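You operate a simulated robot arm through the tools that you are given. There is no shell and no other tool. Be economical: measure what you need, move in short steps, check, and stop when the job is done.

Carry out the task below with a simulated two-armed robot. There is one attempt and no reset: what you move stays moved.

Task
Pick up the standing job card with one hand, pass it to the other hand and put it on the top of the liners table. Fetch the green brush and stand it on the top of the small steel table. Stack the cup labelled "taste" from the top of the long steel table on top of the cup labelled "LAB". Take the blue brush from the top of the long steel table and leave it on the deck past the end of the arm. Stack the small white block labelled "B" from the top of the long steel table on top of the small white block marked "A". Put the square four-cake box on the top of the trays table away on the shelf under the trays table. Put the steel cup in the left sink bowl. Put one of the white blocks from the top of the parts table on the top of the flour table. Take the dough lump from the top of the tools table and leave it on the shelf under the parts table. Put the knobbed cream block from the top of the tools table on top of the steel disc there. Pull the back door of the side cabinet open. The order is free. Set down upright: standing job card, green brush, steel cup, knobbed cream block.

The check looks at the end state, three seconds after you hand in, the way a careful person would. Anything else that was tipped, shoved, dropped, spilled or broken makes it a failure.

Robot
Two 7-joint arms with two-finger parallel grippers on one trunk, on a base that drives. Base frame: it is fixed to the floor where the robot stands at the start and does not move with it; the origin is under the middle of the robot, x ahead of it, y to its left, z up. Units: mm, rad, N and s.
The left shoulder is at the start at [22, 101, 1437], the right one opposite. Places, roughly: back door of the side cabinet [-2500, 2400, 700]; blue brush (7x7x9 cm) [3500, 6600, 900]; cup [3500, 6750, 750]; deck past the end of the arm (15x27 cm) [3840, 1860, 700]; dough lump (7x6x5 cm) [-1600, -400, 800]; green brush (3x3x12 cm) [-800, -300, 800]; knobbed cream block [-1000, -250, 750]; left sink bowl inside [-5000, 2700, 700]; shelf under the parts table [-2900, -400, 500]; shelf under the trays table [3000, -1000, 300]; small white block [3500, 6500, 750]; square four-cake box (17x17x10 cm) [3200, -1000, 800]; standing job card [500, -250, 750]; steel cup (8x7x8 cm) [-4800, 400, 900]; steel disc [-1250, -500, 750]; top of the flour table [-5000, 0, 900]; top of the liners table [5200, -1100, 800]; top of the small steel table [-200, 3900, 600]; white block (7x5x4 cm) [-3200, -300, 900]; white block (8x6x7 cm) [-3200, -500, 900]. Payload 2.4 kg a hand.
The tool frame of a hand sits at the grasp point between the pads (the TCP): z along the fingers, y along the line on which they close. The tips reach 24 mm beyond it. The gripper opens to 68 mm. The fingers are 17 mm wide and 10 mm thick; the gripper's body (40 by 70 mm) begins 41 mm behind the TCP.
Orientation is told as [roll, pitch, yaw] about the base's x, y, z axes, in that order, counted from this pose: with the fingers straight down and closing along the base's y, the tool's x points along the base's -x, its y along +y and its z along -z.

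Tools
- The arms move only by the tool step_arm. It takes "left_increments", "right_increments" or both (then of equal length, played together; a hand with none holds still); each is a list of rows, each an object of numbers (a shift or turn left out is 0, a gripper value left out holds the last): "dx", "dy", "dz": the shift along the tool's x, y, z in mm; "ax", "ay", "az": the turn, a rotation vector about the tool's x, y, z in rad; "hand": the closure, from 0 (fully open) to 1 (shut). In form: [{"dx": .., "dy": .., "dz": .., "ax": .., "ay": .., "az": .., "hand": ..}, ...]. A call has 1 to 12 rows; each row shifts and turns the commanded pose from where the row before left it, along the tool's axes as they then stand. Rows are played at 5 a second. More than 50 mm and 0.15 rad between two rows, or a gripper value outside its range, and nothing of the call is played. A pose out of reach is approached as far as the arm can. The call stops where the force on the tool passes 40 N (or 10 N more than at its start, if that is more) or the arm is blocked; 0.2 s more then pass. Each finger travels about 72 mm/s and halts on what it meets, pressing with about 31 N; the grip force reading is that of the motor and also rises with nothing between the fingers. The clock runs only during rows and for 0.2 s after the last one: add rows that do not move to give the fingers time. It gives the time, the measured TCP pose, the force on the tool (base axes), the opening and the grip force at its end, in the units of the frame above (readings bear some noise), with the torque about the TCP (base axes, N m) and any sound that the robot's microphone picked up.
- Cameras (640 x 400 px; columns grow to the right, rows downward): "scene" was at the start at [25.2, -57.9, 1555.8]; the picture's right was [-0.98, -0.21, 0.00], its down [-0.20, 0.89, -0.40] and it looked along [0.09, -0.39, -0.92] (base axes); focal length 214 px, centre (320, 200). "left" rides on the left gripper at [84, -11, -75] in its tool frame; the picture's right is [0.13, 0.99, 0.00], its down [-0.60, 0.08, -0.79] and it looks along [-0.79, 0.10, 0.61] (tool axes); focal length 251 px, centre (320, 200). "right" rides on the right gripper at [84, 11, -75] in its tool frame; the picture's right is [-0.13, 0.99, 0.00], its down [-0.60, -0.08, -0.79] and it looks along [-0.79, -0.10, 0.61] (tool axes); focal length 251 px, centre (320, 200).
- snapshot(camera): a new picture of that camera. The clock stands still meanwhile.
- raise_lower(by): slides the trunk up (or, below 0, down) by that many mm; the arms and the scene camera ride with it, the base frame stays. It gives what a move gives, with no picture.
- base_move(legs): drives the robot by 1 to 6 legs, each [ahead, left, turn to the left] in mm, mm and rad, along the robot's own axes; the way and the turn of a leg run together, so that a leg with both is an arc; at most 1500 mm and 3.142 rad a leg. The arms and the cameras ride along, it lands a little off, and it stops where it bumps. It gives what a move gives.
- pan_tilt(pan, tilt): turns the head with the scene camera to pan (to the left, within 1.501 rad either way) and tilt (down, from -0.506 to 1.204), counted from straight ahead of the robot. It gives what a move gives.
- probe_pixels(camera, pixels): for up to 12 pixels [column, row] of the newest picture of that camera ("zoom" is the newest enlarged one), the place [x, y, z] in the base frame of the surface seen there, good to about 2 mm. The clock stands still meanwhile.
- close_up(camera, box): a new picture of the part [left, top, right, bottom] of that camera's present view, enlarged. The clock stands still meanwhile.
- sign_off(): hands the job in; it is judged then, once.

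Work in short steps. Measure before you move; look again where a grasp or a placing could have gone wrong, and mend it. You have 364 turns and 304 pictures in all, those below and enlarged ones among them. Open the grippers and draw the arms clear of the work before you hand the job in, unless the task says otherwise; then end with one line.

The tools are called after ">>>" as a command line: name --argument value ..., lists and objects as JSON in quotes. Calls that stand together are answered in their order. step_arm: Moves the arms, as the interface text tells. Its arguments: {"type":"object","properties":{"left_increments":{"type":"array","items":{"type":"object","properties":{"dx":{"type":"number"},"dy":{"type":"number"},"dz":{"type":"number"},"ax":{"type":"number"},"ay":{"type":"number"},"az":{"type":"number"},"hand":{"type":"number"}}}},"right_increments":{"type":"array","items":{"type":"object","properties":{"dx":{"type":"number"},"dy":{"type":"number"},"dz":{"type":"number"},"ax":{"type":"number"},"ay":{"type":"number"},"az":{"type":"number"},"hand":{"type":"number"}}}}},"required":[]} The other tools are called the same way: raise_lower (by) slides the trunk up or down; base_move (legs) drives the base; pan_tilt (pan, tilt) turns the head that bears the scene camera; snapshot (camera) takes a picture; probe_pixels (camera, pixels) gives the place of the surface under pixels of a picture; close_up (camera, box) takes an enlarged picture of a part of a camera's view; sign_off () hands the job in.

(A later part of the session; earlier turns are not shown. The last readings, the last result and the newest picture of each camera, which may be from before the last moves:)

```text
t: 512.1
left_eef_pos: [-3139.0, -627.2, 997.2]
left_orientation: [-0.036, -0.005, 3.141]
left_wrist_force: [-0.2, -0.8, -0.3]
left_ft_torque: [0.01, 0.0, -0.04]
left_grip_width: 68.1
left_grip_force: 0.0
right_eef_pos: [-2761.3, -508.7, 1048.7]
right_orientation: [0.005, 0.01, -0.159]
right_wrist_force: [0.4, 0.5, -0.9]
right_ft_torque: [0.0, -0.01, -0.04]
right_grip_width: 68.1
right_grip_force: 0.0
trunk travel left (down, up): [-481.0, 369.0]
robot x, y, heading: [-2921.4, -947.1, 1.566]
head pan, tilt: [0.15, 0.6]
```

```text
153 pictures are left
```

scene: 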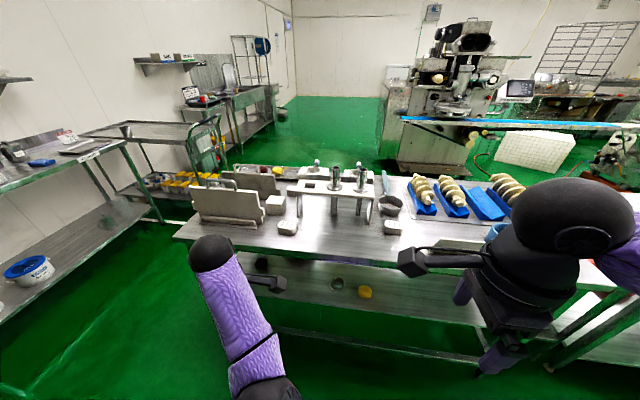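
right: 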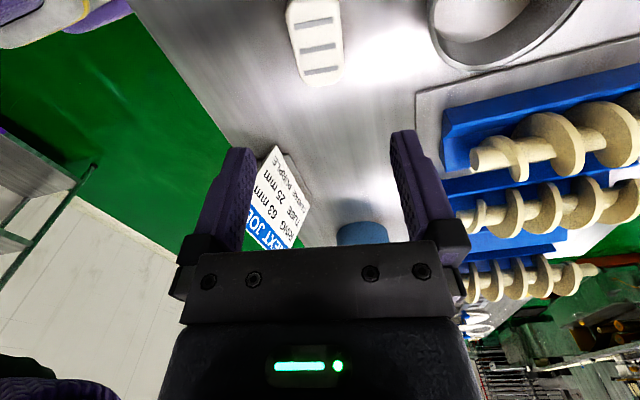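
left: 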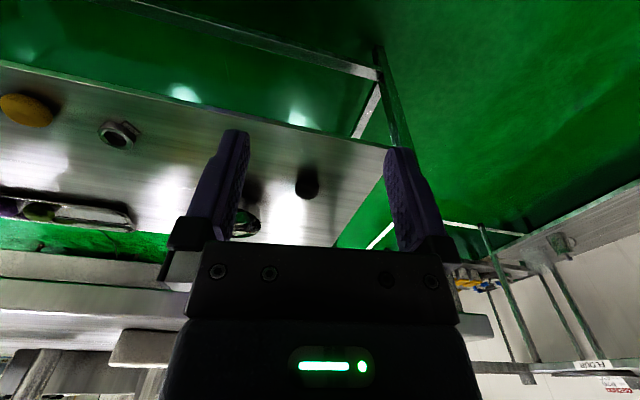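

Something (likely the hand camera over the tube stand) touched. I check the stand.

>>> snapshot --camera "scene"

>>> close_up --camera "scene" --box '[220, 130, 460, 290]'

```text
152 pictures are left
```

scene: 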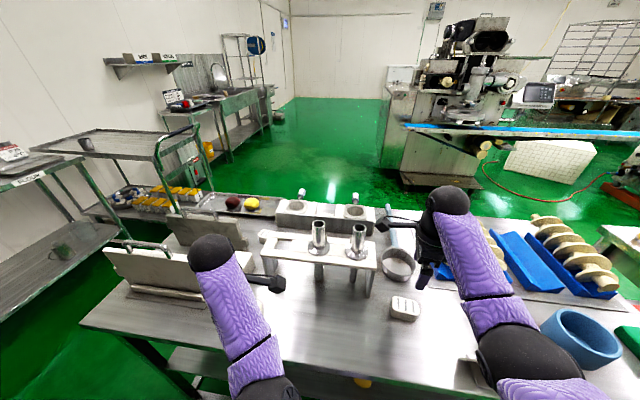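

```text
2.50 times, centred on (340, 210) of scene
```

zoom: 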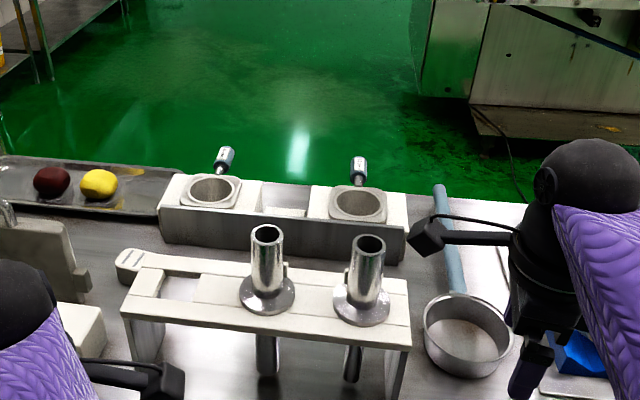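

>>> probe_pixels --camera "zoom" --pixels '[[405, 340], [408, 290], [395, 390], [130, 310], [370, 240], [265, 235], [265, 290], [425, 235], [440, 200], [465, 310]]'

```text
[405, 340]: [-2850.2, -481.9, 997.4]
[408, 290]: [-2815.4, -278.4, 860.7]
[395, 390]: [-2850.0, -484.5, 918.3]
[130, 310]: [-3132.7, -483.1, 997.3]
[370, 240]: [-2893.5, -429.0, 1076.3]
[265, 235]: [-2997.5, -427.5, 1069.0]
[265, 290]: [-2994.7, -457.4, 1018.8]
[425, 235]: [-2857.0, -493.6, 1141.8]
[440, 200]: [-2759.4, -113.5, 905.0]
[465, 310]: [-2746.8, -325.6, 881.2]
```

The stand is unmoved (front edge still straight); the hand camera had grazed its corner. I lean the hand east 0.4 rad (camera up and away), then descend.

>>> step_arm --right_increments '[{"ay": 0.13}, {"ay": 0.13}, {"ay": 0.14}, {"dy": -3, "dx": -10}, {"dx": -15, "dz": 37}, {"dx": -16, "dz": 38}, {}]'

>>> snapshot --camera "right"

>>> close_up --camera "scene" --box '[340, 170, 500, 340]'

```text
t: 513.7
left_eef_pos: [-3138.7, -628.0, 997.8]
left_orientation: [-0.036, -0.006, 3.141]
left_wrist_force: [0.8, -0.8, 0.4]
left_ft_torque: [-0.03, -0.03, -0.04]
left_grip_width: 68.0
left_grip_force: 0.0
right_eef_pos: [-2753.7, -513.7, 961.9]
right_orientation: [0.005, 0.411, -0.156]
right_wrist_force: [-0.6, 0.3, 0.2]
right_ft_torque: [-0.01, 0.01, -0.01]
right_grip_width: 67.9
right_grip_force: 0.2
trunk travel left (down, up): [-481.0, 369.0]
robot x, y, heading: [-2917.4, -947.5, 1.563]
head pan, tilt: [0.15, 0.6]
```

```text
150 pictures are left
```

right: 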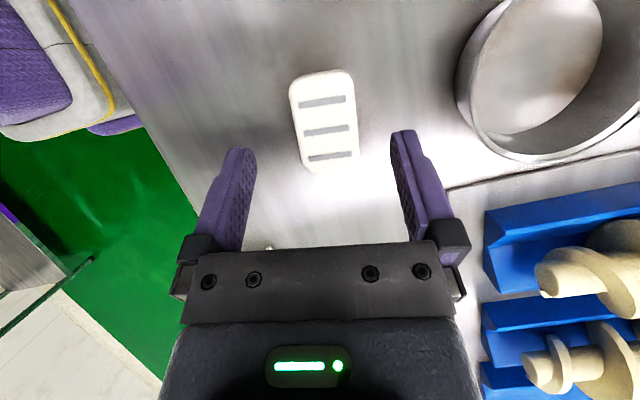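

```text
2.35 times, centred on (420, 255) of scene
```

zoom: 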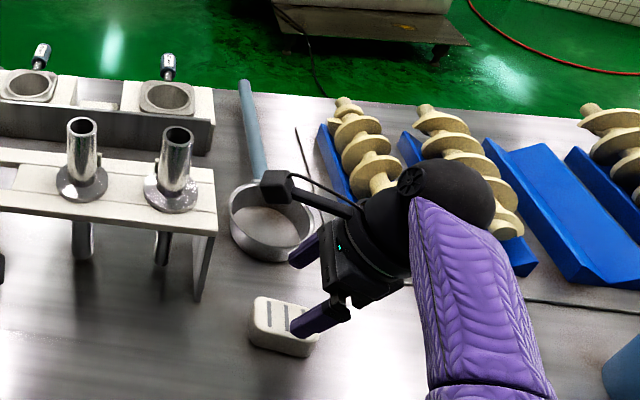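

>>> step_arm --right_increments '[{"dx": -7, "dz": 24}, {"dx": -7, "dz": 24}, {"dx": -7, "dz": 22}, {}, {"hand": 1}, {}, {}, {}]'

```text
t: 515.5
left_eef_pos: [-3138.9, -626.2, 996.8]
left_orientation: [-0.035, -0.007, 3.14]
left_wrist_force: [0.7, -1.0, -0.4]
left_ft_torque: [0.0, -0.02, 0.02]
left_grip_width: 67.8
left_grip_force: 0.0
right_eef_pos: [-2763.5, -512.6, 889.3]
right_orientation: [0.006, 0.41, -0.159]
right_wrist_force: [0.8, -0.3, 0.1]
right_ft_torque: [0.0, 0.01, 0.01]
right_grip_width: 41.6
right_grip_force: 31.2
trunk travel left (down, up): [-481.0, 369.0]
robot x, y, heading: [-2920.2, -951.3, 1.565]
head pan, tilt: [0.15, 0.6]
```

Gripped (41.6 mm). Lift with the trunk and back out, then look.

>>> raise_lower --by 110

>>> base_move --legs '[[-420, 0, 0]]'

>>> pan_tilt --pan 0.6 --tilt 0.4

>>> snapshot --camera "scene"

>>> snapshot --camera "right"

```text
t: 516.9
left_eef_pos: [-3140.0, -627.2, 1107.8]
left_orientation: [-0.035, -0.007, -3.141]
left_wrist_force: [0.2, -0.7, 0.4]
left_ft_torque: [0.0, 0.01, 0.02]
left_grip_width: 67.9
left_grip_force: 0.1
right_eef_pos: [-2764.1, -511.7, 1005.8]
right_orientation: [0.019, 0.414, -0.151]
right_wrist_force: [-0.3, -0.4, -1.1]
right_ft_torque: [0.01, 0.0, -0.03]
right_grip_width: 41.6
right_grip_force: 30.9
trunk travel left (down, up): [-591.0, 259.0]
robot x, y, heading: [-2917.8, -952.8, 1.568]
head pan, tilt: [0.15, 0.6]
```

```text
t: 519.5
left_eef_pos: [-3142.3, -1053.2, 1107.6]
left_orientation: [-0.036, -0.008, -3.138]
left_wrist_force: [-0.8, 0.2, -0.7]
left_ft_torque: [0.01, 0.01, 0.01]
left_grip_width: 67.9
left_grip_force: 0.0
right_eef_pos: [-2766.2, -934.7, 1007.2]
right_orientation: [0.023, 0.413, -0.148]
right_wrist_force: [-1.0, 0.2, -0.3]
right_ft_torque: [-0.01, -0.01, 0.02]
right_grip_width: 41.4
right_grip_force: 31.0
trunk travel left (down, up): [-591.0, 259.0]
robot x, y, heading: [-2923.4, -1369.9, 1.568]
head pan, tilt: [0.15, 0.6]
```

```text
t: 520.4
left_eef_pos: [-3143.5, -1052.7, 1107.3]
left_orientation: [-0.034, -0.009, -3.137]
left_wrist_force: [0.4, 0.3, 0.4]
left_ft_torque: [0.0, -0.04, -0.01]
left_grip_width: 68.3
left_grip_force: 0.0
right_eef_pos: [-2766.3, -934.2, 1005.4]
right_orientation: [0.022, 0.411, -0.15]
right_wrist_force: [0.2, -0.5, -0.9]
right_ft_torque: [0.01, 0.01, 0.0]
right_grip_width: 41.5
right_grip_force: 30.6
trunk travel left (down, up): [-591.0, 259.0]
robot x, y, heading: [-2920.0, -1371.0, 1.565]
head pan, tilt: [0.6, 0.4]
```

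```text
148 pictures are left
```

scene: 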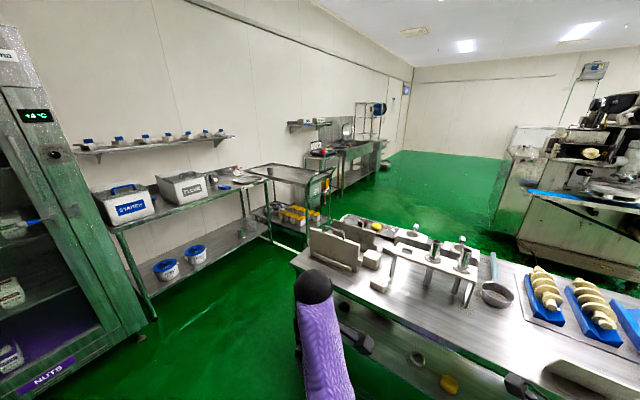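

```text
147 pictures are left
```

right: 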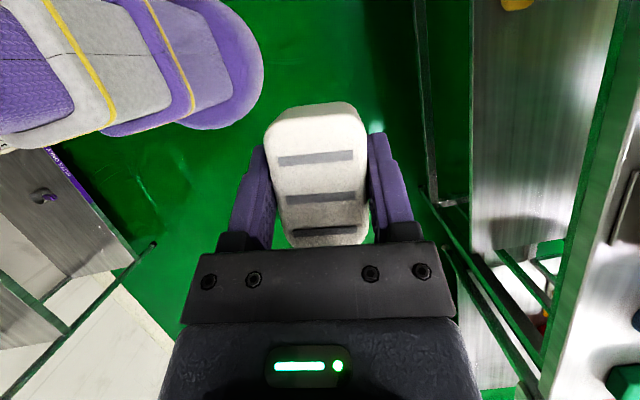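

Block held. The flour table is along the west wall. Probe it and the surroundings.

>>> close_up --camera "scene" --box '[80, 90, 400, 310]'

>>> probe_pixels --camera "scene" --pixels '[[115, 230], [267, 180], [225, 190], [185, 185], [125, 200], [240, 172], [215, 176], [305, 172], [330, 180], [350, 145], [140, 300], [215, 190]]'

```text
1.82 times, centred on (240, 200) of scene
```

zoom: 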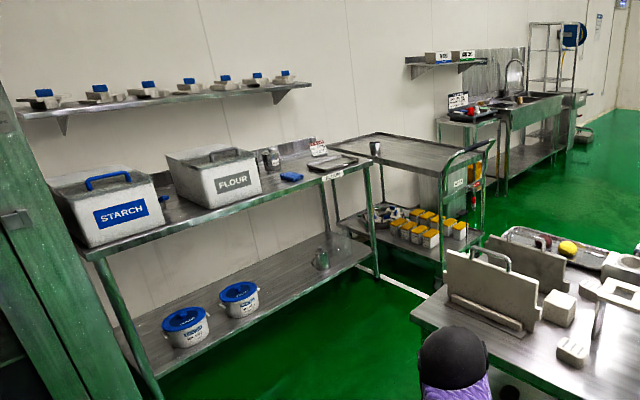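

```text
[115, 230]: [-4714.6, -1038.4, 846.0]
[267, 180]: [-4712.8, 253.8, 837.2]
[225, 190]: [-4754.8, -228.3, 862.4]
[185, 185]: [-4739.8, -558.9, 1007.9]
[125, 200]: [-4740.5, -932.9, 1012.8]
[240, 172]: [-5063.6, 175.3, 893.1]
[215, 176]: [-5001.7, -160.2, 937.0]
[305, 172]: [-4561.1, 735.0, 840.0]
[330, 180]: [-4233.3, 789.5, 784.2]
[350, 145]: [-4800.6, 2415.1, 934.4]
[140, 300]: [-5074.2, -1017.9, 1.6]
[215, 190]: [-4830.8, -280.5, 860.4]
```

>>> probe_pixels --camera "scene" --pixels '[[147, 332], [120, 360], [60, 385], [100, 250], [245, 345], [310, 240], [337, 222], [260, 230]]'

```text
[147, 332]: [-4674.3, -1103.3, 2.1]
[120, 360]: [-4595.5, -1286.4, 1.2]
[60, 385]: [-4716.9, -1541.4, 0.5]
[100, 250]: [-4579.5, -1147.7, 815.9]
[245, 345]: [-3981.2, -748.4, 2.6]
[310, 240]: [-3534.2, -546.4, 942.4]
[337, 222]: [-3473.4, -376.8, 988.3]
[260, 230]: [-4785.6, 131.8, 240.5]
```

I strafe west to x≈−4000, go north to y≈−410, then face west.

>>> base_move --legs '[[0, 1080, 0], [965, 0, 0], [0, 0, 1.575]]'

>>> pan_tilt --pan -0.1 --tilt 0.6

>>> snapshot --camera "scene"

```text
t: 534.3
left_eef_pos: [-4339.0, -654.5, 1107.9]
left_orientation: [-0.034, -0.008, -1.56]
left_wrist_force: [-1.0, 1.2, -0.1]
left_ft_torque: [0.02, 0.03, 0.0]
left_grip_width: 68.1
left_grip_force: 0.1
right_eef_pos: [-4459.9, -278.6, 1005.4]
right_orientation: [0.02, 0.412, 1.432]
right_wrist_force: [-0.4, -0.5, -0.5]
right_ft_torque: [0.02, -0.03, 0.02]
right_grip_width: 41.5
right_grip_force: 31.2
trunk travel left (down, up): [-591.0, 259.0]
robot x, y, heading: [-4014.8, -434.8, -3.136]
head pan, tilt: [0.6, 0.4]
```

```text
t: 535.4
left_eef_pos: [-4339.4, -655.3, 1107.4]
left_orientation: [-0.035, -0.008, -1.559]
left_wrist_force: [-0.8, -0.5, 0.5]
left_ft_torque: [0.02, 0.01, 0.02]
left_grip_width: 67.9
left_grip_force: 0.1
right_eef_pos: [-4459.6, -279.4, 1006.3]
right_orientation: [0.021, 0.413, 1.432]
right_wrist_force: [-0.9, 0.8, -1.1]
right_ft_torque: [-0.01, 0.03, -0.01]
right_grip_width: 41.4
right_grip_force: 30.5
trunk travel left (down, up): [-591.0, 259.0]
robot x, y, heading: [-4020.8, -430.3, -3.134]
head pan, tilt: [-0.099, 0.6]
```

```text
145 pictures are left
```

scene: 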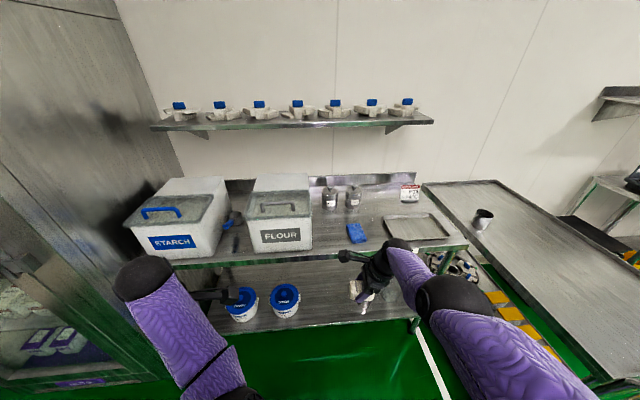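

>>> probe_pixels --camera "scene" --pixels '[[335, 240], [357, 233], [330, 250], [375, 238], [372, 250], [312, 245], [390, 225], [460, 245], [483, 215], [478, 225], [340, 222], [470, 240]]'

>>> close_up --camera "scene" --box '[300, 180, 520, 300]'

```text
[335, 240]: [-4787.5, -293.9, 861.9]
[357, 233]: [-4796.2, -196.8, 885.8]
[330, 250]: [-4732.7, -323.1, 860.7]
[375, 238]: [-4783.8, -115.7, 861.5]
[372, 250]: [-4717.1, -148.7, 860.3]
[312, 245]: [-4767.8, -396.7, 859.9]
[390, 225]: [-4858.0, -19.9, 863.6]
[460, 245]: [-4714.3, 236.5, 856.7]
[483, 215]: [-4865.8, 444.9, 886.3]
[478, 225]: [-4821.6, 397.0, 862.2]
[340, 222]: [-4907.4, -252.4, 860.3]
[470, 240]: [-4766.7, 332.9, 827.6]
```

```text
2.91 times, centred on (410, 240) of scene
```

zoom: 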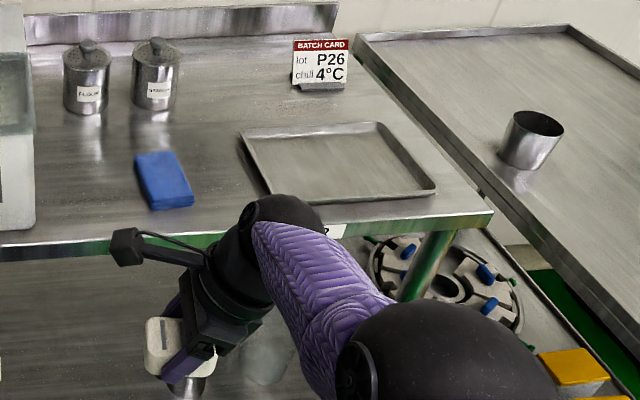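

I drive ahead 330 (16 left) to bring the block over (−4790,−295).

>>> base_move --legs '[[328, 16, 0]]'

>>> raise_lower --by -100

>>> close_up --camera "scene" --box '[240, 200, 480, 360]'

```text
t: 537.6
left_eef_pos: [-4668.1, -672.9, 1106.0]
left_orientation: [-0.036, -0.009, -1.56]
left_wrist_force: [-1.0, 0.2, 0.7]
left_ft_torque: [-0.04, -0.02, 0.04]
left_grip_width: 68.0
left_grip_force: 0.0
right_eef_pos: [-4789.5, -298.1, 1005.7]
right_orientation: [0.022, 0.411, 1.429]
right_wrist_force: [0.5, -0.8, -1.9]
right_ft_torque: [0.01, -0.01, -0.01]
right_grip_width: 41.7
right_grip_force: 30.6
trunk travel left (down, up): [-591.0, 259.0]
robot x, y, heading: [-4347.3, -448.6, -3.137]
head pan, tilt: [-0.099, 0.6]
```

```text
t: 538.9
left_eef_pos: [-4666.1, -675.4, 1008.5]
left_orientation: [-0.037, -0.009, -1.555]
left_wrist_force: [-0.4, 0.5, 0.0]
left_ft_torque: [-0.03, -0.02, 0.02]
left_grip_width: 68.1
left_grip_force: 0.2
right_eef_pos: [-4788.6, -298.4, 903.7]
right_orientation: [0.014, 0.411, 1.43]
right_wrist_force: [-0.3, -0.1, -1.0]
right_ft_torque: [0.01, -0.01, -0.02]
right_grip_width: 41.6
right_grip_force: 31.5
trunk travel left (down, up): [-491.0, 359.0]
robot x, y, heading: [-4353.0, -447.3, -3.136]
head pan, tilt: [-0.099, 0.6]
```

```text
2.50 times, centred on (360, 280) of scene
```

zoom: 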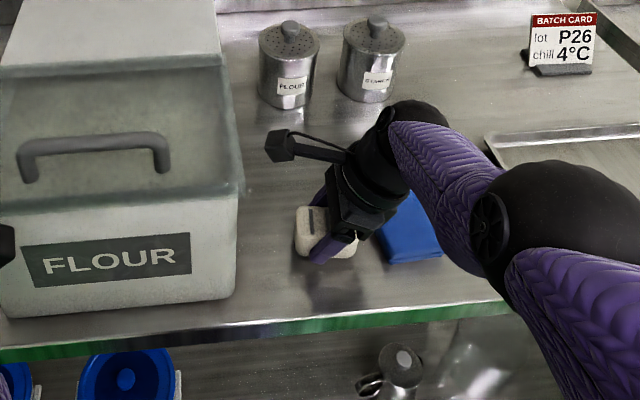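

Lower to contact.

>>> step_arm --right_increments '[{"dx": -4, "dz": 9.2}, {}, {"dx": -0.8, "dz": 1.8}, {}, {"dx": -0.6, "dz": 1.4}, {}]'

>>> step_arm --right_increments '[{"dx": -0.4, "dz": 1}, {}, {"dx": -0.4, "dz": 1}, {}]'

```text
t: 540.3
left_eef_pos: [-4666.7, -673.7, 1007.9]
left_orientation: [-0.034, -0.01, -1.556]
left_wrist_force: [0.0, 0.6, -0.1]
left_ft_torque: [0.01, 0.0, -0.04]
left_grip_width: 68.1
left_grip_force: 0.1
right_eef_pos: [-4785.5, -299.7, 891.0]
right_orientation: [0.016, 0.412, 1.426]
right_wrist_force: [-0.6, -0.1, -0.6]
right_ft_torque: [0.0, 0.0, 0.02]
right_grip_width: 41.7
right_grip_force: 30.8
right hand out of reach, approached as far as the arm can: row 1
trunk travel left (down, up): [-491.0, 359.0]
robot x, y, heading: [-4344.7, -449.9, -3.133]
head pan, tilt: [-0.099, 0.6]
```

```text
t: 541.3
left_eef_pos: [-4667.3, -673.9, 1006.5]
left_orientation: [-0.035, -0.01, -1.556]
left_wrist_force: [-0.5, 0.1, 0.1]
left_ft_torque: [0.02, 0.01, -0.01]
left_grip_width: 67.9
left_grip_force: 0.0
right_eef_pos: [-4783.8, -298.8, 891.3]
right_orientation: [0.016, 0.412, 1.43]
right_wrist_force: [0.9, -0.2, -1.6]
right_ft_torque: [-0.01, -0.01, 0.01]
right_grip_width: 41.6
right_grip_force: 30.7
trunk travel left (down, up): [-491.0, 359.0]
robot x, y, heading: [-4348.6, -448.7, -3.137]
head pan, tilt: [-0.099, 0.6]
```

Arm at its reach edge; use the trunk for the last 2 mm.

>>> raise_lower --by -2

```text
t: 541.8
left_eef_pos: [-4666.8, -673.2, 1006.0]
left_orientation: [-0.037, -0.008, -1.559]
left_wrist_force: [-0.1, 0.0, 0.7]
left_ft_torque: [0.0, 0.0, 0.03]
left_grip_width: 68.0
left_grip_force: 0.1
right_eef_pos: [-4784.7, -298.8, 890.2]
right_orientation: [0.021, 0.414, 1.43]
right_wrist_force: [0.0, 2.8, 17.5]
right_ft_torque: [0.39, -0.39, 0.03]
right_grip_width: 41.7
right_grip_force: 30.9
trunk travel left (down, up): [-489.0, 361.0]
robot x, y, heading: [-4349.1, -447.8, -3.139]
head pan, tilt: [-0.099, 0.6]
```

Contact. Open and lift by trunk.

>>> step_arm --right_increments '[{"hand": 0.3}, {"hand": 0.1}, {"hand": 0}, {}, {}]'

>>> raise_lower --by 130

>>> base_move --legs '[[-330, 0, 0]]'

>>> close_up --camera "scene" --box '[260, 170, 500, 290]'

```text
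t: 543.0
left_eef_pos: [-4667.1, -674.1, 1005.4]
left_orientation: [-0.035, -0.009, -1.556]
left_wrist_force: [0.9, 0.2, -0.1]
left_ft_torque: [0.0, 0.0, 0.02]
left_grip_width: 68.0
left_grip_force: 0.1
right_eef_pos: [-4784.7, -297.9, 887.9]
right_orientation: [0.016, 0.412, 1.428]
right_wrist_force: [-0.4, 0.2, -0.1]
right_ft_torque: [0.01, 0.02, 0.01]
right_grip_width: 68.1
right_grip_force: 0.1
trunk travel left (down, up): [-489.0, 361.0]
robot x, y, heading: [-4344.9, -449.4, -3.133]
head pan, tilt: [-0.099, 0.6]
```

```text
t: 544.6
left_eef_pos: [-4666.9, -674.2, 1136.3]
left_orientation: [-0.035, -0.007, -1.556]
left_wrist_force: [-0.2, -0.1, 0.3]
left_ft_torque: [-0.03, -0.05, -0.04]
left_grip_width: 67.9
left_grip_force: 0.0
right_eef_pos: [-4784.2, -297.6, 1026.7]
right_orientation: [0.034, 0.416, 1.436]
right_wrist_force: [-0.6, 0.2, -0.3]
right_ft_torque: [-0.02, -0.03, 0.01]
right_grip_width: 67.9
right_grip_force: 0.1
trunk travel left (down, up): [-619.0, 231.0]
robot x, y, heading: [-4344.5, -453.6, -3.133]
head pan, tilt: [-0.099, 0.6]
```

```text
t: 546.8
left_eef_pos: [-4335.9, -671.8, 1136.3]
left_orientation: [-0.037, -0.01, -1.554]
left_wrist_force: [0.6, 0.0, -0.5]
left_ft_torque: [0.01, 0.05, -0.01]
left_grip_width: 68.2
left_grip_force: 0.0
right_eef_pos: [-4455.7, -298.3, 1026.3]
right_orientation: [0.034, 0.417, 1.439]
right_wrist_force: [-0.6, 0.0, -0.2]
right_ft_torque: [-0.02, 0.01, 0.01]
right_grip_width: 67.9
right_grip_force: 0.0
trunk travel left (down, up): [-619.0, 231.0]
robot x, y, heading: [-4016.9, -445.6, -3.135]
head pan, tilt: [-0.099, 0.6]
```

```text
2.67 times, centred on (380, 230) of scene
```

zoom: 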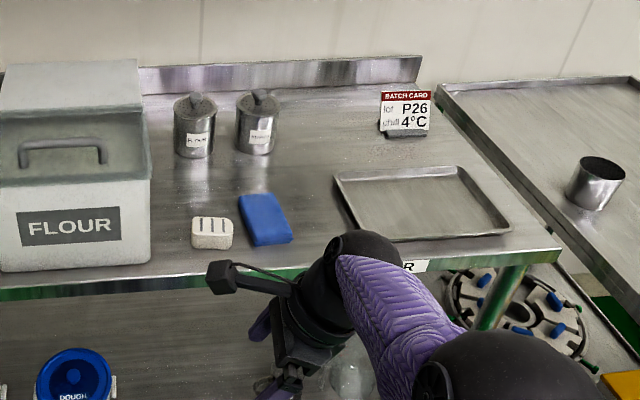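

The block sits on the flour table. Now the steel cup on the cart; I level the right hand and strafe north to face the cart.

>>> step_arm --right_increments '[{"ay": -0.14}, {"ay": -0.14}, {"ay": -0.135}, {}]'

>>> base_move --legs '[[150, 0, 0], [0, -700, 0]]'

>>> pan_tilt --pan 0 --tilt 0.7

>>> snapshot --camera "scene"

```text
t: 547.8
left_eef_pos: [-4336.7, -672.2, 1136.6]
left_orientation: [-0.033, -0.01, -1.554]
left_wrist_force: [0.0, -0.1, 0.3]
left_ft_torque: [0.0, 0.0, -0.01]
left_grip_width: 68.0
left_grip_force: 0.1
right_eef_pos: [-4456.4, -298.0, 1026.1]
right_orientation: [0.033, -0.002, 1.426]
right_wrist_force: [-0.4, -0.3, -0.6]
right_ft_torque: [-0.02, 0.03, -0.02]
right_grip_width: 67.9
right_grip_force: 0.1
trunk travel left (down, up): [-619.0, 231.0]
robot x, y, heading: [-4018.0, -445.5, -3.132]
head pan, tilt: [-0.099, 0.6]
```

```text
t: 552.1
left_eef_pos: [-4479.4, -21.9, 1136.9]
left_orientation: [-0.041, -0.015, -1.701]
left_wrist_force: [0.0, 0.4, 0.1]
left_ft_torque: [-0.01, 0.04, 0.0]
left_grip_width: 67.9
left_grip_force: 0.2
right_eef_pos: [-4542.8, 369.0, 1027.8]
right_orientation: [0.033, 0.0, 1.278]
right_wrist_force: [0.8, 0.7, 0.6]
right_ft_torque: [0.02, 0.05, 0.0]
right_grip_width: 68.0
right_grip_force: 0.1
trunk travel left (down, up): [-619.0, 231.0]
robot x, y, heading: [-4136.2, 157.8, 3.011]
head pan, tilt: [-0.099, 0.6]
stopped in leg 2: the robot was blocked; the commanded pose is now the measured one
```

```text
t: 552.8
left_eef_pos: [-4483.2, -21.6, 1136.0]
left_orientation: [-0.038, -0.014, -1.7]
left_wrist_force: [0.5, -0.2, -0.4]
left_ft_torque: [-0.02, 0.01, -0.01]
left_grip_width: 67.8
left_grip_force: 0.0
right_eef_pos: [-4547.7, 369.1, 1026.6]
right_orientation: [0.033, -0.001, 1.281]
right_wrist_force: [0.9, 0.1, -0.3]
right_ft_torque: [0.01, -0.01, -0.01]
right_grip_width: 68.1
right_grip_force: 0.0
trunk travel left (down, up): [-619.0, 231.0]
robot x, y, heading: [-4136.6, 155.4, 3.007]
head pan, tilt: [0.0, 0.7]
```

```text
141 pictures are left
```

scene: 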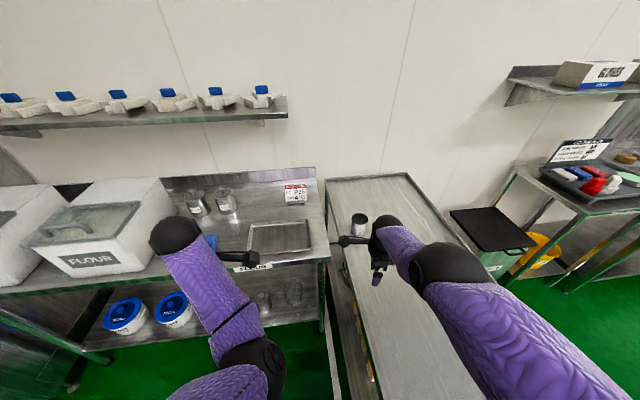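

The base touched the cart's end and stopped. I move away south, then re-measure the cup and cart.

>>> base_move --legs '[[0, 150, 0.0]]'

>>> pan_tilt --pan -0.35 --tilt 0.7

>>> snapshot --camera "scene"

```text
t: 554.1
left_eef_pos: [-4502.5, -171.4, 1135.8]
left_orientation: [-0.037, -0.01, -1.699]
left_wrist_force: [-0.4, -0.2, 0.4]
left_ft_torque: [0.01, 0.0, 0.02]
left_grip_width: 68.0
left_grip_force: 0.1
right_eef_pos: [-4566.9, 219.3, 1025.8]
right_orientation: [0.031, -0.002, 1.28]
right_wrist_force: [-0.5, -0.3, 0.1]
right_ft_torque: [-0.01, -0.01, 0.0]
right_grip_width: 68.1
right_grip_force: 0.1
trunk travel left (down, up): [-619.0, 231.0]
robot x, y, heading: [-4155.6, 6.5, 3.006]
head pan, tilt: [0.0, 0.7]
```

```text
t: 555.0
left_eef_pos: [-4503.4, -170.2, 1136.3]
left_orientation: [-0.036, -0.011, -1.698]
left_wrist_force: [-0.1, 0.0, 0.0]
left_ft_torque: [0.02, 0.0, 0.02]
left_grip_width: 68.0
left_grip_force: 0.0
right_eef_pos: [-4566.3, 219.8, 1026.1]
right_orientation: [0.03, -0.003, 1.279]
right_wrist_force: [-0.2, 0.6, 0.9]
right_ft_torque: [0.01, 0.01, 0.04]
right_grip_width: 68.2
right_grip_force: 0.1
trunk travel left (down, up): [-619.0, 231.0]
robot x, y, heading: [-4152.4, 10.7, 3.012]
head pan, tilt: [-0.351, 0.7]
```

```text
140 pictures are left
```

scene: 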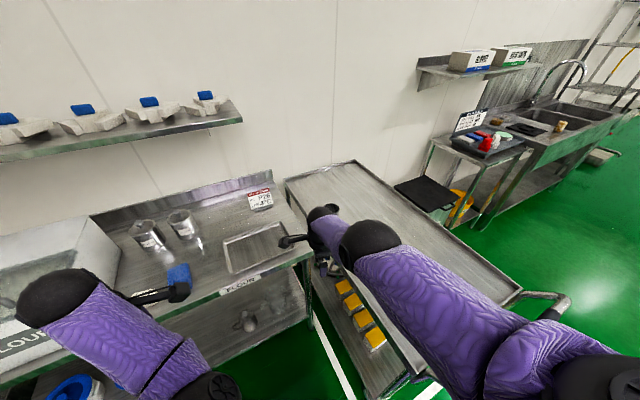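

>>> probe_pixels --camera "scene" --pixels '[[286, 182], [355, 163], [518, 290], [422, 365], [545, 300], [400, 205], [450, 300], [310, 240], [330, 190], [420, 385]]'

```text
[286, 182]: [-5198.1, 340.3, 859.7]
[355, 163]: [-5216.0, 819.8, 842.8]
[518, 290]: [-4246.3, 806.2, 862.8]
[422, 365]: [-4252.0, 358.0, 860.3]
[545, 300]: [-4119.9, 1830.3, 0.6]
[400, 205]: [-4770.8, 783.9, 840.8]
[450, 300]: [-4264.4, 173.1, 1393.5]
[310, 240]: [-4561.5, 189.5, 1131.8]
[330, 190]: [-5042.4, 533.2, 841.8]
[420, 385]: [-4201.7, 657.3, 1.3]
```

I go to the nook between the tables, (−4450, 50), heading 2.65, to face the cup diagonally.

>>> base_move --legs '[[300, 0, 0], [0, 0, -0.36]]'

>>> pan_tilt --pan 0.0 --tilt 0.75

>>> snapshot --camera "scene"

```text
t: 558.1
left_eef_pos: [-4843.5, 8.2, 1136.1]
left_orientation: [-0.037, -0.012, -2.066]
left_wrist_force: [0.0, -0.4, -0.7]
left_ft_torque: [-0.01, 0.0, 0.01]
left_grip_width: 67.9
left_grip_force: 0.0
right_eef_pos: [-4762.0, 396.6, 1025.6]
right_orientation: [0.033, -0.002, 0.913]
right_wrist_force: [0.3, 0.2, 0.6]
right_ft_torque: [-0.01, 0.03, 0.0]
right_grip_width: 68.4
right_grip_force: 0.1
trunk travel left (down, up): [-619.0, 231.0]
robot x, y, heading: [-4454.1, 48.9, 2.64]
head pan, tilt: [-0.351, 0.7]
```

```text
t: 559.0
left_eef_pos: [-4841.7, 7.9, 1136.1]
left_orientation: [-0.036, -0.014, -2.064]
left_wrist_force: [0.1, 0.1, -0.1]
left_ft_torque: [-0.02, -0.04, -0.02]
left_grip_width: 67.8
left_grip_force: 0.1
right_eef_pos: [-4762.0, 395.9, 1026.0]
right_orientation: [0.032, -0.001, 0.913]
right_wrist_force: [-0.3, -0.4, 0.3]
right_ft_torque: [0.01, 0.02, 0.0]
right_grip_width: 68.0
right_grip_force: 0.1
trunk travel left (down, up): [-619.0, 231.0]
robot x, y, heading: [-4452.5, 49.2, 2.64]
head pan, tilt: [0.0, 0.75]
```

```text
139 pictures are left
```

scene: 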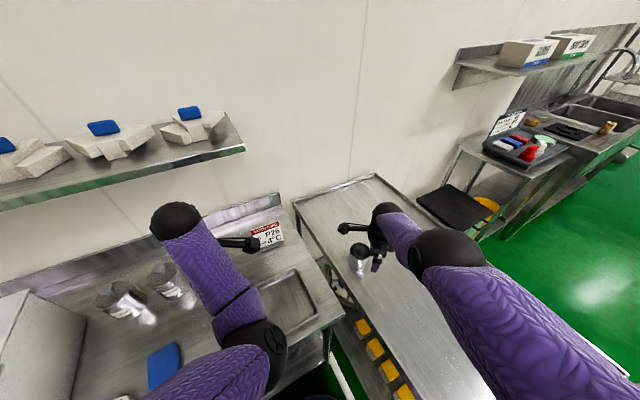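

>>> close_up --camera "scene" --box '[320, 210, 410, 290]'

>>> probe_pixels --camera "zoom" --pixels '[[225, 190], [345, 190], [290, 170], [290, 215], [250, 205], [320, 205], [285, 300], [240, 250], [290, 240], [325, 250]]'

>>> snapshot --camera "right"

```text
5.00 times, centred on (365, 250) of scene
```

zoom: 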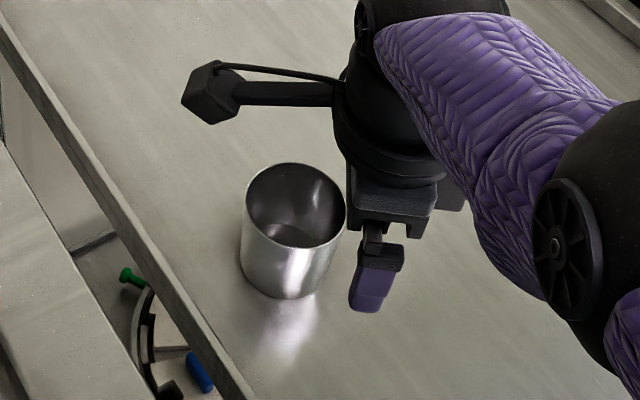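

```text
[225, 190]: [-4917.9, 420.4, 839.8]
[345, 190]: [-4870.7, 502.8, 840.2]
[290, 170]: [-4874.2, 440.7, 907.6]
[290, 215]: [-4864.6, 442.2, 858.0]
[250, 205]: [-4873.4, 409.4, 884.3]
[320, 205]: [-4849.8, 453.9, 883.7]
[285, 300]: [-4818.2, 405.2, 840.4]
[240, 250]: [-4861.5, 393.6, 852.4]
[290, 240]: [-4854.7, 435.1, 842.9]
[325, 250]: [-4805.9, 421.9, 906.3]
```

```text
137 pictures are left
```

right: 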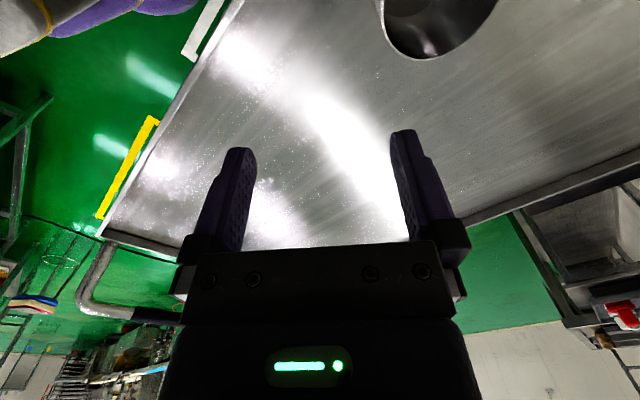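

>>> close_up --camera "scene" --box '[362, 238, 396, 274]'

>>> close_up --camera "scene" --box '[350, 235, 394, 275]'

>>> probe_pixels --camera "zoom" --pixels '[[60, 130], [140, 60], [270, 130], [150, 265], [60, 220], [260, 280], [150, 330], [210, 320]]'

```text
11.11 times, centred on (379, 256) of scene
```

zoom: 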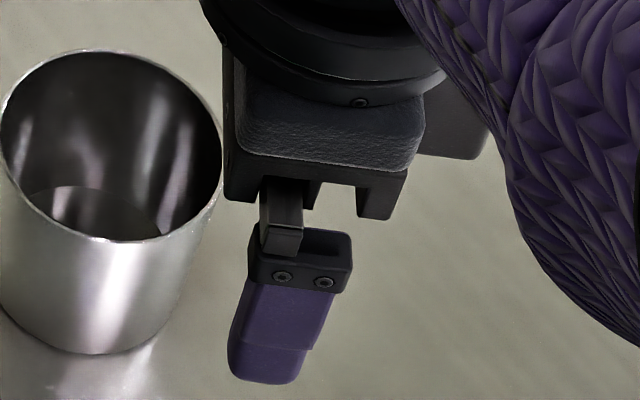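

```text
10.00 times, centred on (372, 255) of scene
```

zoom: 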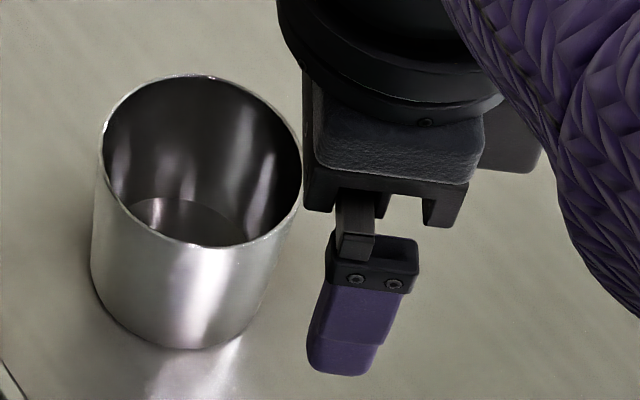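

```text
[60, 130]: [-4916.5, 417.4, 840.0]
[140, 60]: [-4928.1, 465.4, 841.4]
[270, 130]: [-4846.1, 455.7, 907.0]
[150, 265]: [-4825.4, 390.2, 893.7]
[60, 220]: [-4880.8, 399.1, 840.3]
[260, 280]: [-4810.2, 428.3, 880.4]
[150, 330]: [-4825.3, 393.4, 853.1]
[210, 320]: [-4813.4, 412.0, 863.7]
```

>>> probe_pixels --camera "zoom" --pixels '[[103, 150], [200, 77], [299, 175], [205, 246], [140, 215], [280, 215], [130, 105], [270, 105], [170, 238], [245, 243]]'

```text
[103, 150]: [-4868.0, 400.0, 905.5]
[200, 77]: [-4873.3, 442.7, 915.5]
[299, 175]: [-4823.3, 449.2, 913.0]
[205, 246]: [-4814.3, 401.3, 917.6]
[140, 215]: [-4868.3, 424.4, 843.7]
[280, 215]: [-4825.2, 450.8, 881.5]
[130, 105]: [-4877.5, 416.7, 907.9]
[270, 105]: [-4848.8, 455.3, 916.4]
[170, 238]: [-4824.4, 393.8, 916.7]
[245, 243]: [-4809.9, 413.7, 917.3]
```

Cup: rim circle centre (−4843,424), r≈35, rim z≈917, deck 841. I'll grip its right-hand wall over the rim, closing along robot y, with a forward-tilted hand. First turn the right hand to yaw 0.

>>> step_arm --right_increments '[{"az": -0.145}, {"az": -0.145}, {"az": -0.145}, {"az": -0.145}, {"az": -0.145}, {"az": -0.145}, {"az": -0.145}, {"az": -0.145}, {"az": -0.145}, {"az": -0.145}, {"az": -0.145}, {"az": -0.13}]'

>>> step_arm --right_increments '[{"ay": -0.15}, {"ay": -0.15}, {"ay": -0.15}, {}]'

>>> raise_lower --by -140

```text
t: 561.6
left_eef_pos: [-4843.6, 7.6, 1136.5]
left_orientation: [-0.037, -0.015, -2.067]
left_wrist_force: [-0.4, -0.2, 0.5]
left_ft_torque: [0.02, -0.02, 0.01]
left_grip_width: 68.0
left_grip_force: 0.0
right_eef_pos: [-4761.9, 395.4, 1026.9]
right_orientation: [-0.006, -0.03, 2.641]
right_wrist_force: [0.2, 0.6, 0.6]
right_ft_torque: [0.0, -0.01, -0.02]
right_grip_width: 68.3
right_grip_force: 0.2
trunk travel left (down, up): [-619.0, 231.0]
robot x, y, heading: [-4454.9, 48.7, 2.641]
head pan, tilt: [0.0, 0.75]
```

```text
t: 562.6
left_eef_pos: [-4843.4, 7.7, 1136.8]
left_orientation: [-0.037, -0.012, -2.068]
left_wrist_force: [-0.7, -0.4, -1.0]
left_ft_torque: [-0.02, -0.02, -0.01]
left_grip_width: 68.0
left_grip_force: 0.0
right_eef_pos: [-4801.2, 415.0, 999.4]
right_orientation: [-0.009, -0.48, 2.644]
right_wrist_force: [0.5, -0.2, -0.4]
right_ft_torque: [-0.05, 0.0, -0.02]
right_grip_width: 67.9
right_grip_force: 0.1
right hand out of reach, approached as far as the arm can: row 1, 2, 3
trunk travel left (down, up): [-619.0, 231.0]
robot x, y, heading: [-4452.6, 42.7, 2.64]
head pan, tilt: [0.0, 0.75]
```

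```text
t: 563.5
left_eef_pos: [-4843.6, 6.8, 1068.3]
left_orientation: [-0.037, -0.014, -2.064]
left_wrist_force: [-0.3, 0.0, 0.1]
left_ft_torque: [-0.02, -0.01, -0.02]
left_grip_width: 67.8
left_grip_force: 0.0
right_eef_pos: [-4807.3, 416.7, 934.5]
right_orientation: [-0.002, -0.494, 2.639]
right_wrist_force: [4.2, -2.4, 11.7]
right_ft_torque: [-0.33, 0.23, 0.2]
right_grip_width: 68.1
right_grip_force: 0.1
trunk travel left (down, up): [-550.0, 299.0]
robot x, y, heading: [-4451.9, 50.7, 2.64]
head pan, tilt: [0.0, 0.75]
stopped: the force on the tool passed its limit at 69 N (the readings are from after the stop); the commanded pose is now the measured one
```

The hand came down on the cup rim; I stop and look.

>>> raise_lower --by 40

>>> close_up --camera "scene" --box '[310, 190, 430, 290]'

```text
t: 564.3
left_eef_pos: [-4843.6, 7.2, 1108.4]
left_orientation: [-0.037, -0.011, -2.065]
left_wrist_force: [0.2, 0.6, 0.1]
left_ft_torque: [-0.01, -0.01, 0.0]
left_grip_width: 68.2
left_grip_force: 0.1
right_eef_pos: [-4805.5, 417.5, 973.4]
right_orientation: [-0.003, -0.491, 2.639]
right_wrist_force: [-0.1, 0.2, 0.2]
right_ft_torque: [0.02, 0.03, 0.0]
right_grip_width: 67.9
right_grip_force: 0.0
trunk travel left (down, up): [-590.0, 259.0]
robot x, y, heading: [-4454.1, 50.6, 2.635]
head pan, tilt: [0.0, 0.75]
```

```text
4.00 times, centred on (370, 240) of scene
```

zoom: 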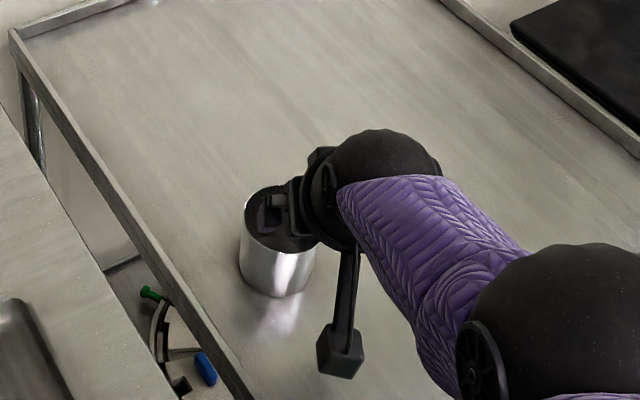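

Cup is still upright. Re-measure its rim.

>>> probe_pixels --camera "zoom" --pixels '[[247, 205], [262, 188], [280, 184], [285, 255], [250, 245], [310, 248], [243, 220], [280, 290], [245, 270], [308, 280]]'

>>> snapshot --camera "right"

```text
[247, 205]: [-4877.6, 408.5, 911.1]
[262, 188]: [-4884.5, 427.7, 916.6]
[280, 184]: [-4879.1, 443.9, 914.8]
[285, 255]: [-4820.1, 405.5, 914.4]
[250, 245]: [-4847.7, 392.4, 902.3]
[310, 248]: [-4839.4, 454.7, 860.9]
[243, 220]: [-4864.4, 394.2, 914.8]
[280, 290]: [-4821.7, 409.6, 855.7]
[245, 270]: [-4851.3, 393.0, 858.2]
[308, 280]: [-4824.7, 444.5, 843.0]
```

```text
133 pictures are left
```

right: 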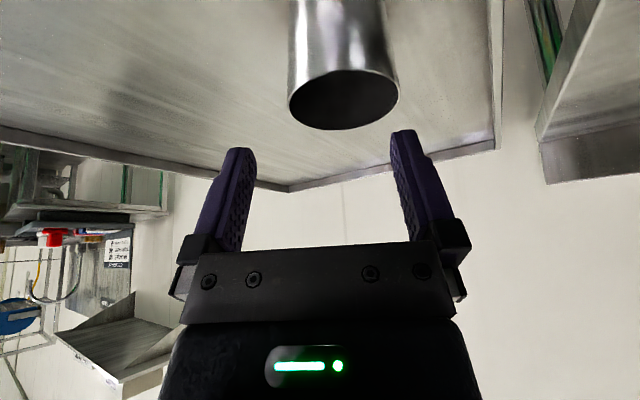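

The cup only shifted ~7 mm. I retract the hand up and back, then lower the trunk for reach.

>>> step_arm --right_increments '[{"dx": 30, "dz": -20}, {"dx": 30, "dz": -20}, {"dx": -15, "dz": -28}, {"dx": -15, "dz": -28}, {"dx": -15, "dz": -28, "dy": -22}, {}]'

```text
t: 565.7
left_eef_pos: [-4843.9, 8.1, 1108.8]
left_orientation: [-0.037, -0.012, -2.064]
left_wrist_force: [0.0, 0.2, -0.4]
left_ft_torque: [-0.02, 0.01, -0.04]
left_grip_width: 67.9
left_grip_force: 0.1
right_eef_pos: [-4816.7, 444.5, 1013.3]
right_orientation: [-0.004, -0.492, 2.639]
right_wrist_force: [0.6, 0.6, 0.4]
right_ft_torque: [0.0, 0.0, -0.05]
right_grip_width: 67.9
right_grip_force: 0.1
right hand out of reach, approached as far as the arm can: row 1, 2, 3, 4, 5
trunk travel left (down, up): [-590.0, 259.0]
robot x, y, heading: [-4452.5, 47.4, 2.637]
head pan, tilt: [0.0, 0.75]
```

The hand is now over the cup at the right spot. Lower the trunk 50 and check alignment.

>>> raise_lower --by -55

>>> snapshot --camera "right"

>>> close_up --camera "scene" --box '[310, 190, 430, 290]'

```text
t: 566.7
left_eef_pos: [-4844.1, 7.7, 1052.7]
left_orientation: [-0.035, -0.011, -2.064]
left_wrist_force: [0.3, 0.7, 0.4]
left_ft_torque: [0.02, -0.01, 0.02]
left_grip_width: 68.1
left_grip_force: 0.1
right_eef_pos: [-4816.2, 445.0, 955.7]
right_orientation: [-0.005, -0.488, 2.64]
right_wrist_force: [-0.4, -0.3, -0.5]
right_ft_torque: [0.03, 0.0, -0.01]
right_grip_width: 67.7
right_grip_force: 0.1
trunk travel left (down, up): [-535.0, 314.0]
robot x, y, heading: [-4450.7, 47.7, 2.637]
head pan, tilt: [0.0, 0.75]
```

```text
132 pictures are left
```

right: 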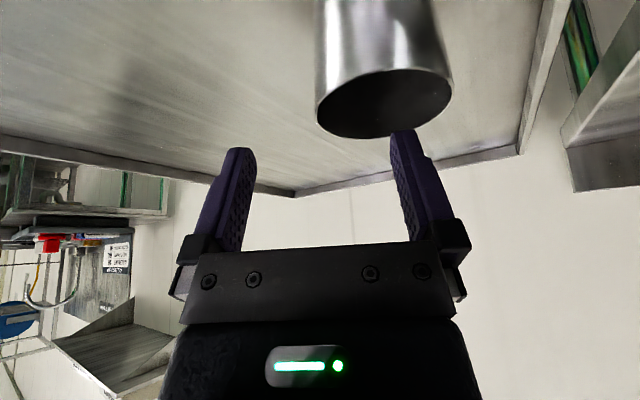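

```text
4.00 times, centred on (370, 240) of scene
```

zoom: 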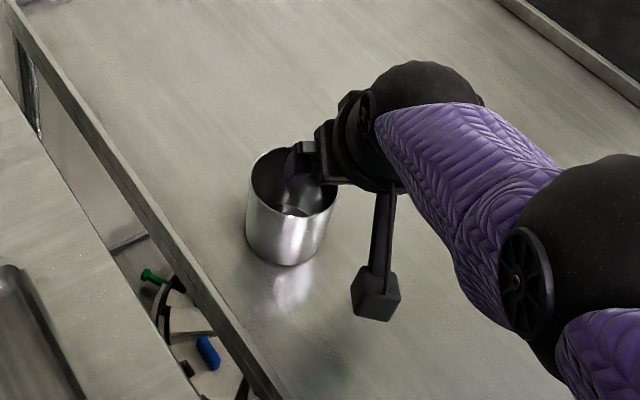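

The inner finger is over the cup's mouth and the outer one outside. Lower 38 mm.

>>> raise_lower --by -38

>>> close_up --camera "right" --box '[200, 0, 520, 220]'

>>> close_up --camera "scene" --box '[310, 190, 430, 290]'

```text
t: 567.5
left_eef_pos: [-4843.5, 8.1, 1015.5]
left_orientation: [-0.036, -0.013, -2.064]
left_wrist_force: [-0.1, 0.5, 0.9]
left_ft_torque: [0.02, 0.02, -0.02]
left_grip_width: 67.8
left_grip_force: 0.1
right_eef_pos: [-4817.3, 445.9, 916.4]
right_orientation: [-0.002, -0.485, 2.638]
right_wrist_force: [0.3, 0.4, -0.3]
right_ft_torque: [-0.01, -0.01, -0.03]
right_grip_width: 67.9
right_grip_force: 0.1
trunk travel left (down, up): [-497.0, 352.0]
robot x, y, heading: [-4454.3, 48.8, 2.641]
head pan, tilt: [0.0, 0.75]
```

```text
1.82 times, centred on (360, 110) of right
```

zoom: 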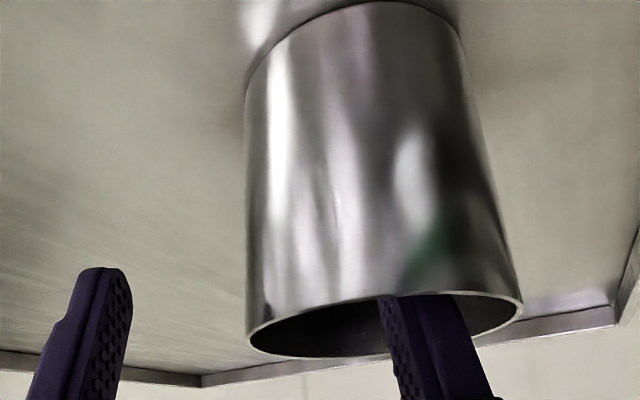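

```text
4.00 times, centred on (370, 240) of scene
```

zoom: 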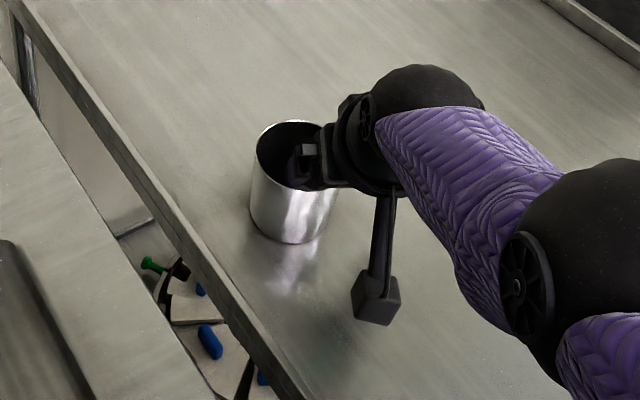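

Finger is inside; the wall is centred between the fingers. Close.

>>> step_arm --right_increments '[{"hand": 0.5}, {"hand": 1}, {}, {}, {}]'

>>> raise_lower --by 80

>>> close_up --camera "right" --box '[200, 0, 520, 220]'

```text
t: 568.7
left_eef_pos: [-4843.2, 7.6, 1014.7]
left_orientation: [-0.036, -0.013, -2.064]
left_wrist_force: [0.7, -0.2, -0.1]
left_ft_torque: [0.0, 0.0, 0.02]
left_grip_width: 68.1
left_grip_force: 0.0
right_eef_pos: [-4817.3, 444.9, 914.9]
right_orientation: [-0.003, -0.486, 2.639]
right_wrist_force: [0.1, -1.4, 1.8]
right_ft_torque: [-0.23, 0.02, 0.05]
right_grip_width: 6.6
right_grip_force: 29.0
trunk travel left (down, up): [-497.0, 352.0]
robot x, y, heading: [-4453.7, 49.8, 2.641]
head pan, tilt: [0.0, 0.75]
```

```text
t: 569.9
left_eef_pos: [-4843.2, 7.6, 1094.0]
left_orientation: [-0.037, -0.011, -2.064]
left_wrist_force: [-0.2, 0.0, 0.2]
left_ft_torque: [0.02, -0.01, 0.01]
left_grip_width: 67.8
left_grip_force: 0.1
right_eef_pos: [-4816.2, 445.0, 996.1]
right_orientation: [-0.005, -0.486, 2.64]
right_wrist_force: [-0.8, -0.5, -1.3]
right_ft_torque: [0.01, -0.02, -0.01]
right_grip_width: 6.3
right_grip_force: 29.0
trunk travel left (down, up): [-577.0, 272.0]
robot x, y, heading: [-4452.9, 49.2, 2.643]
head pan, tilt: [0.0, 0.75]
```

```text
1.82 times, centred on (360, 110) of right
```

zoom: 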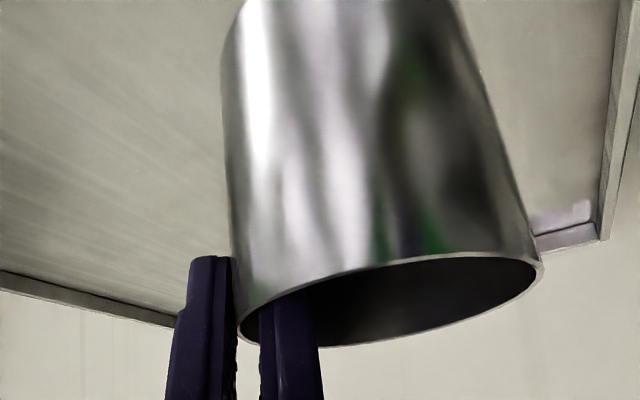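

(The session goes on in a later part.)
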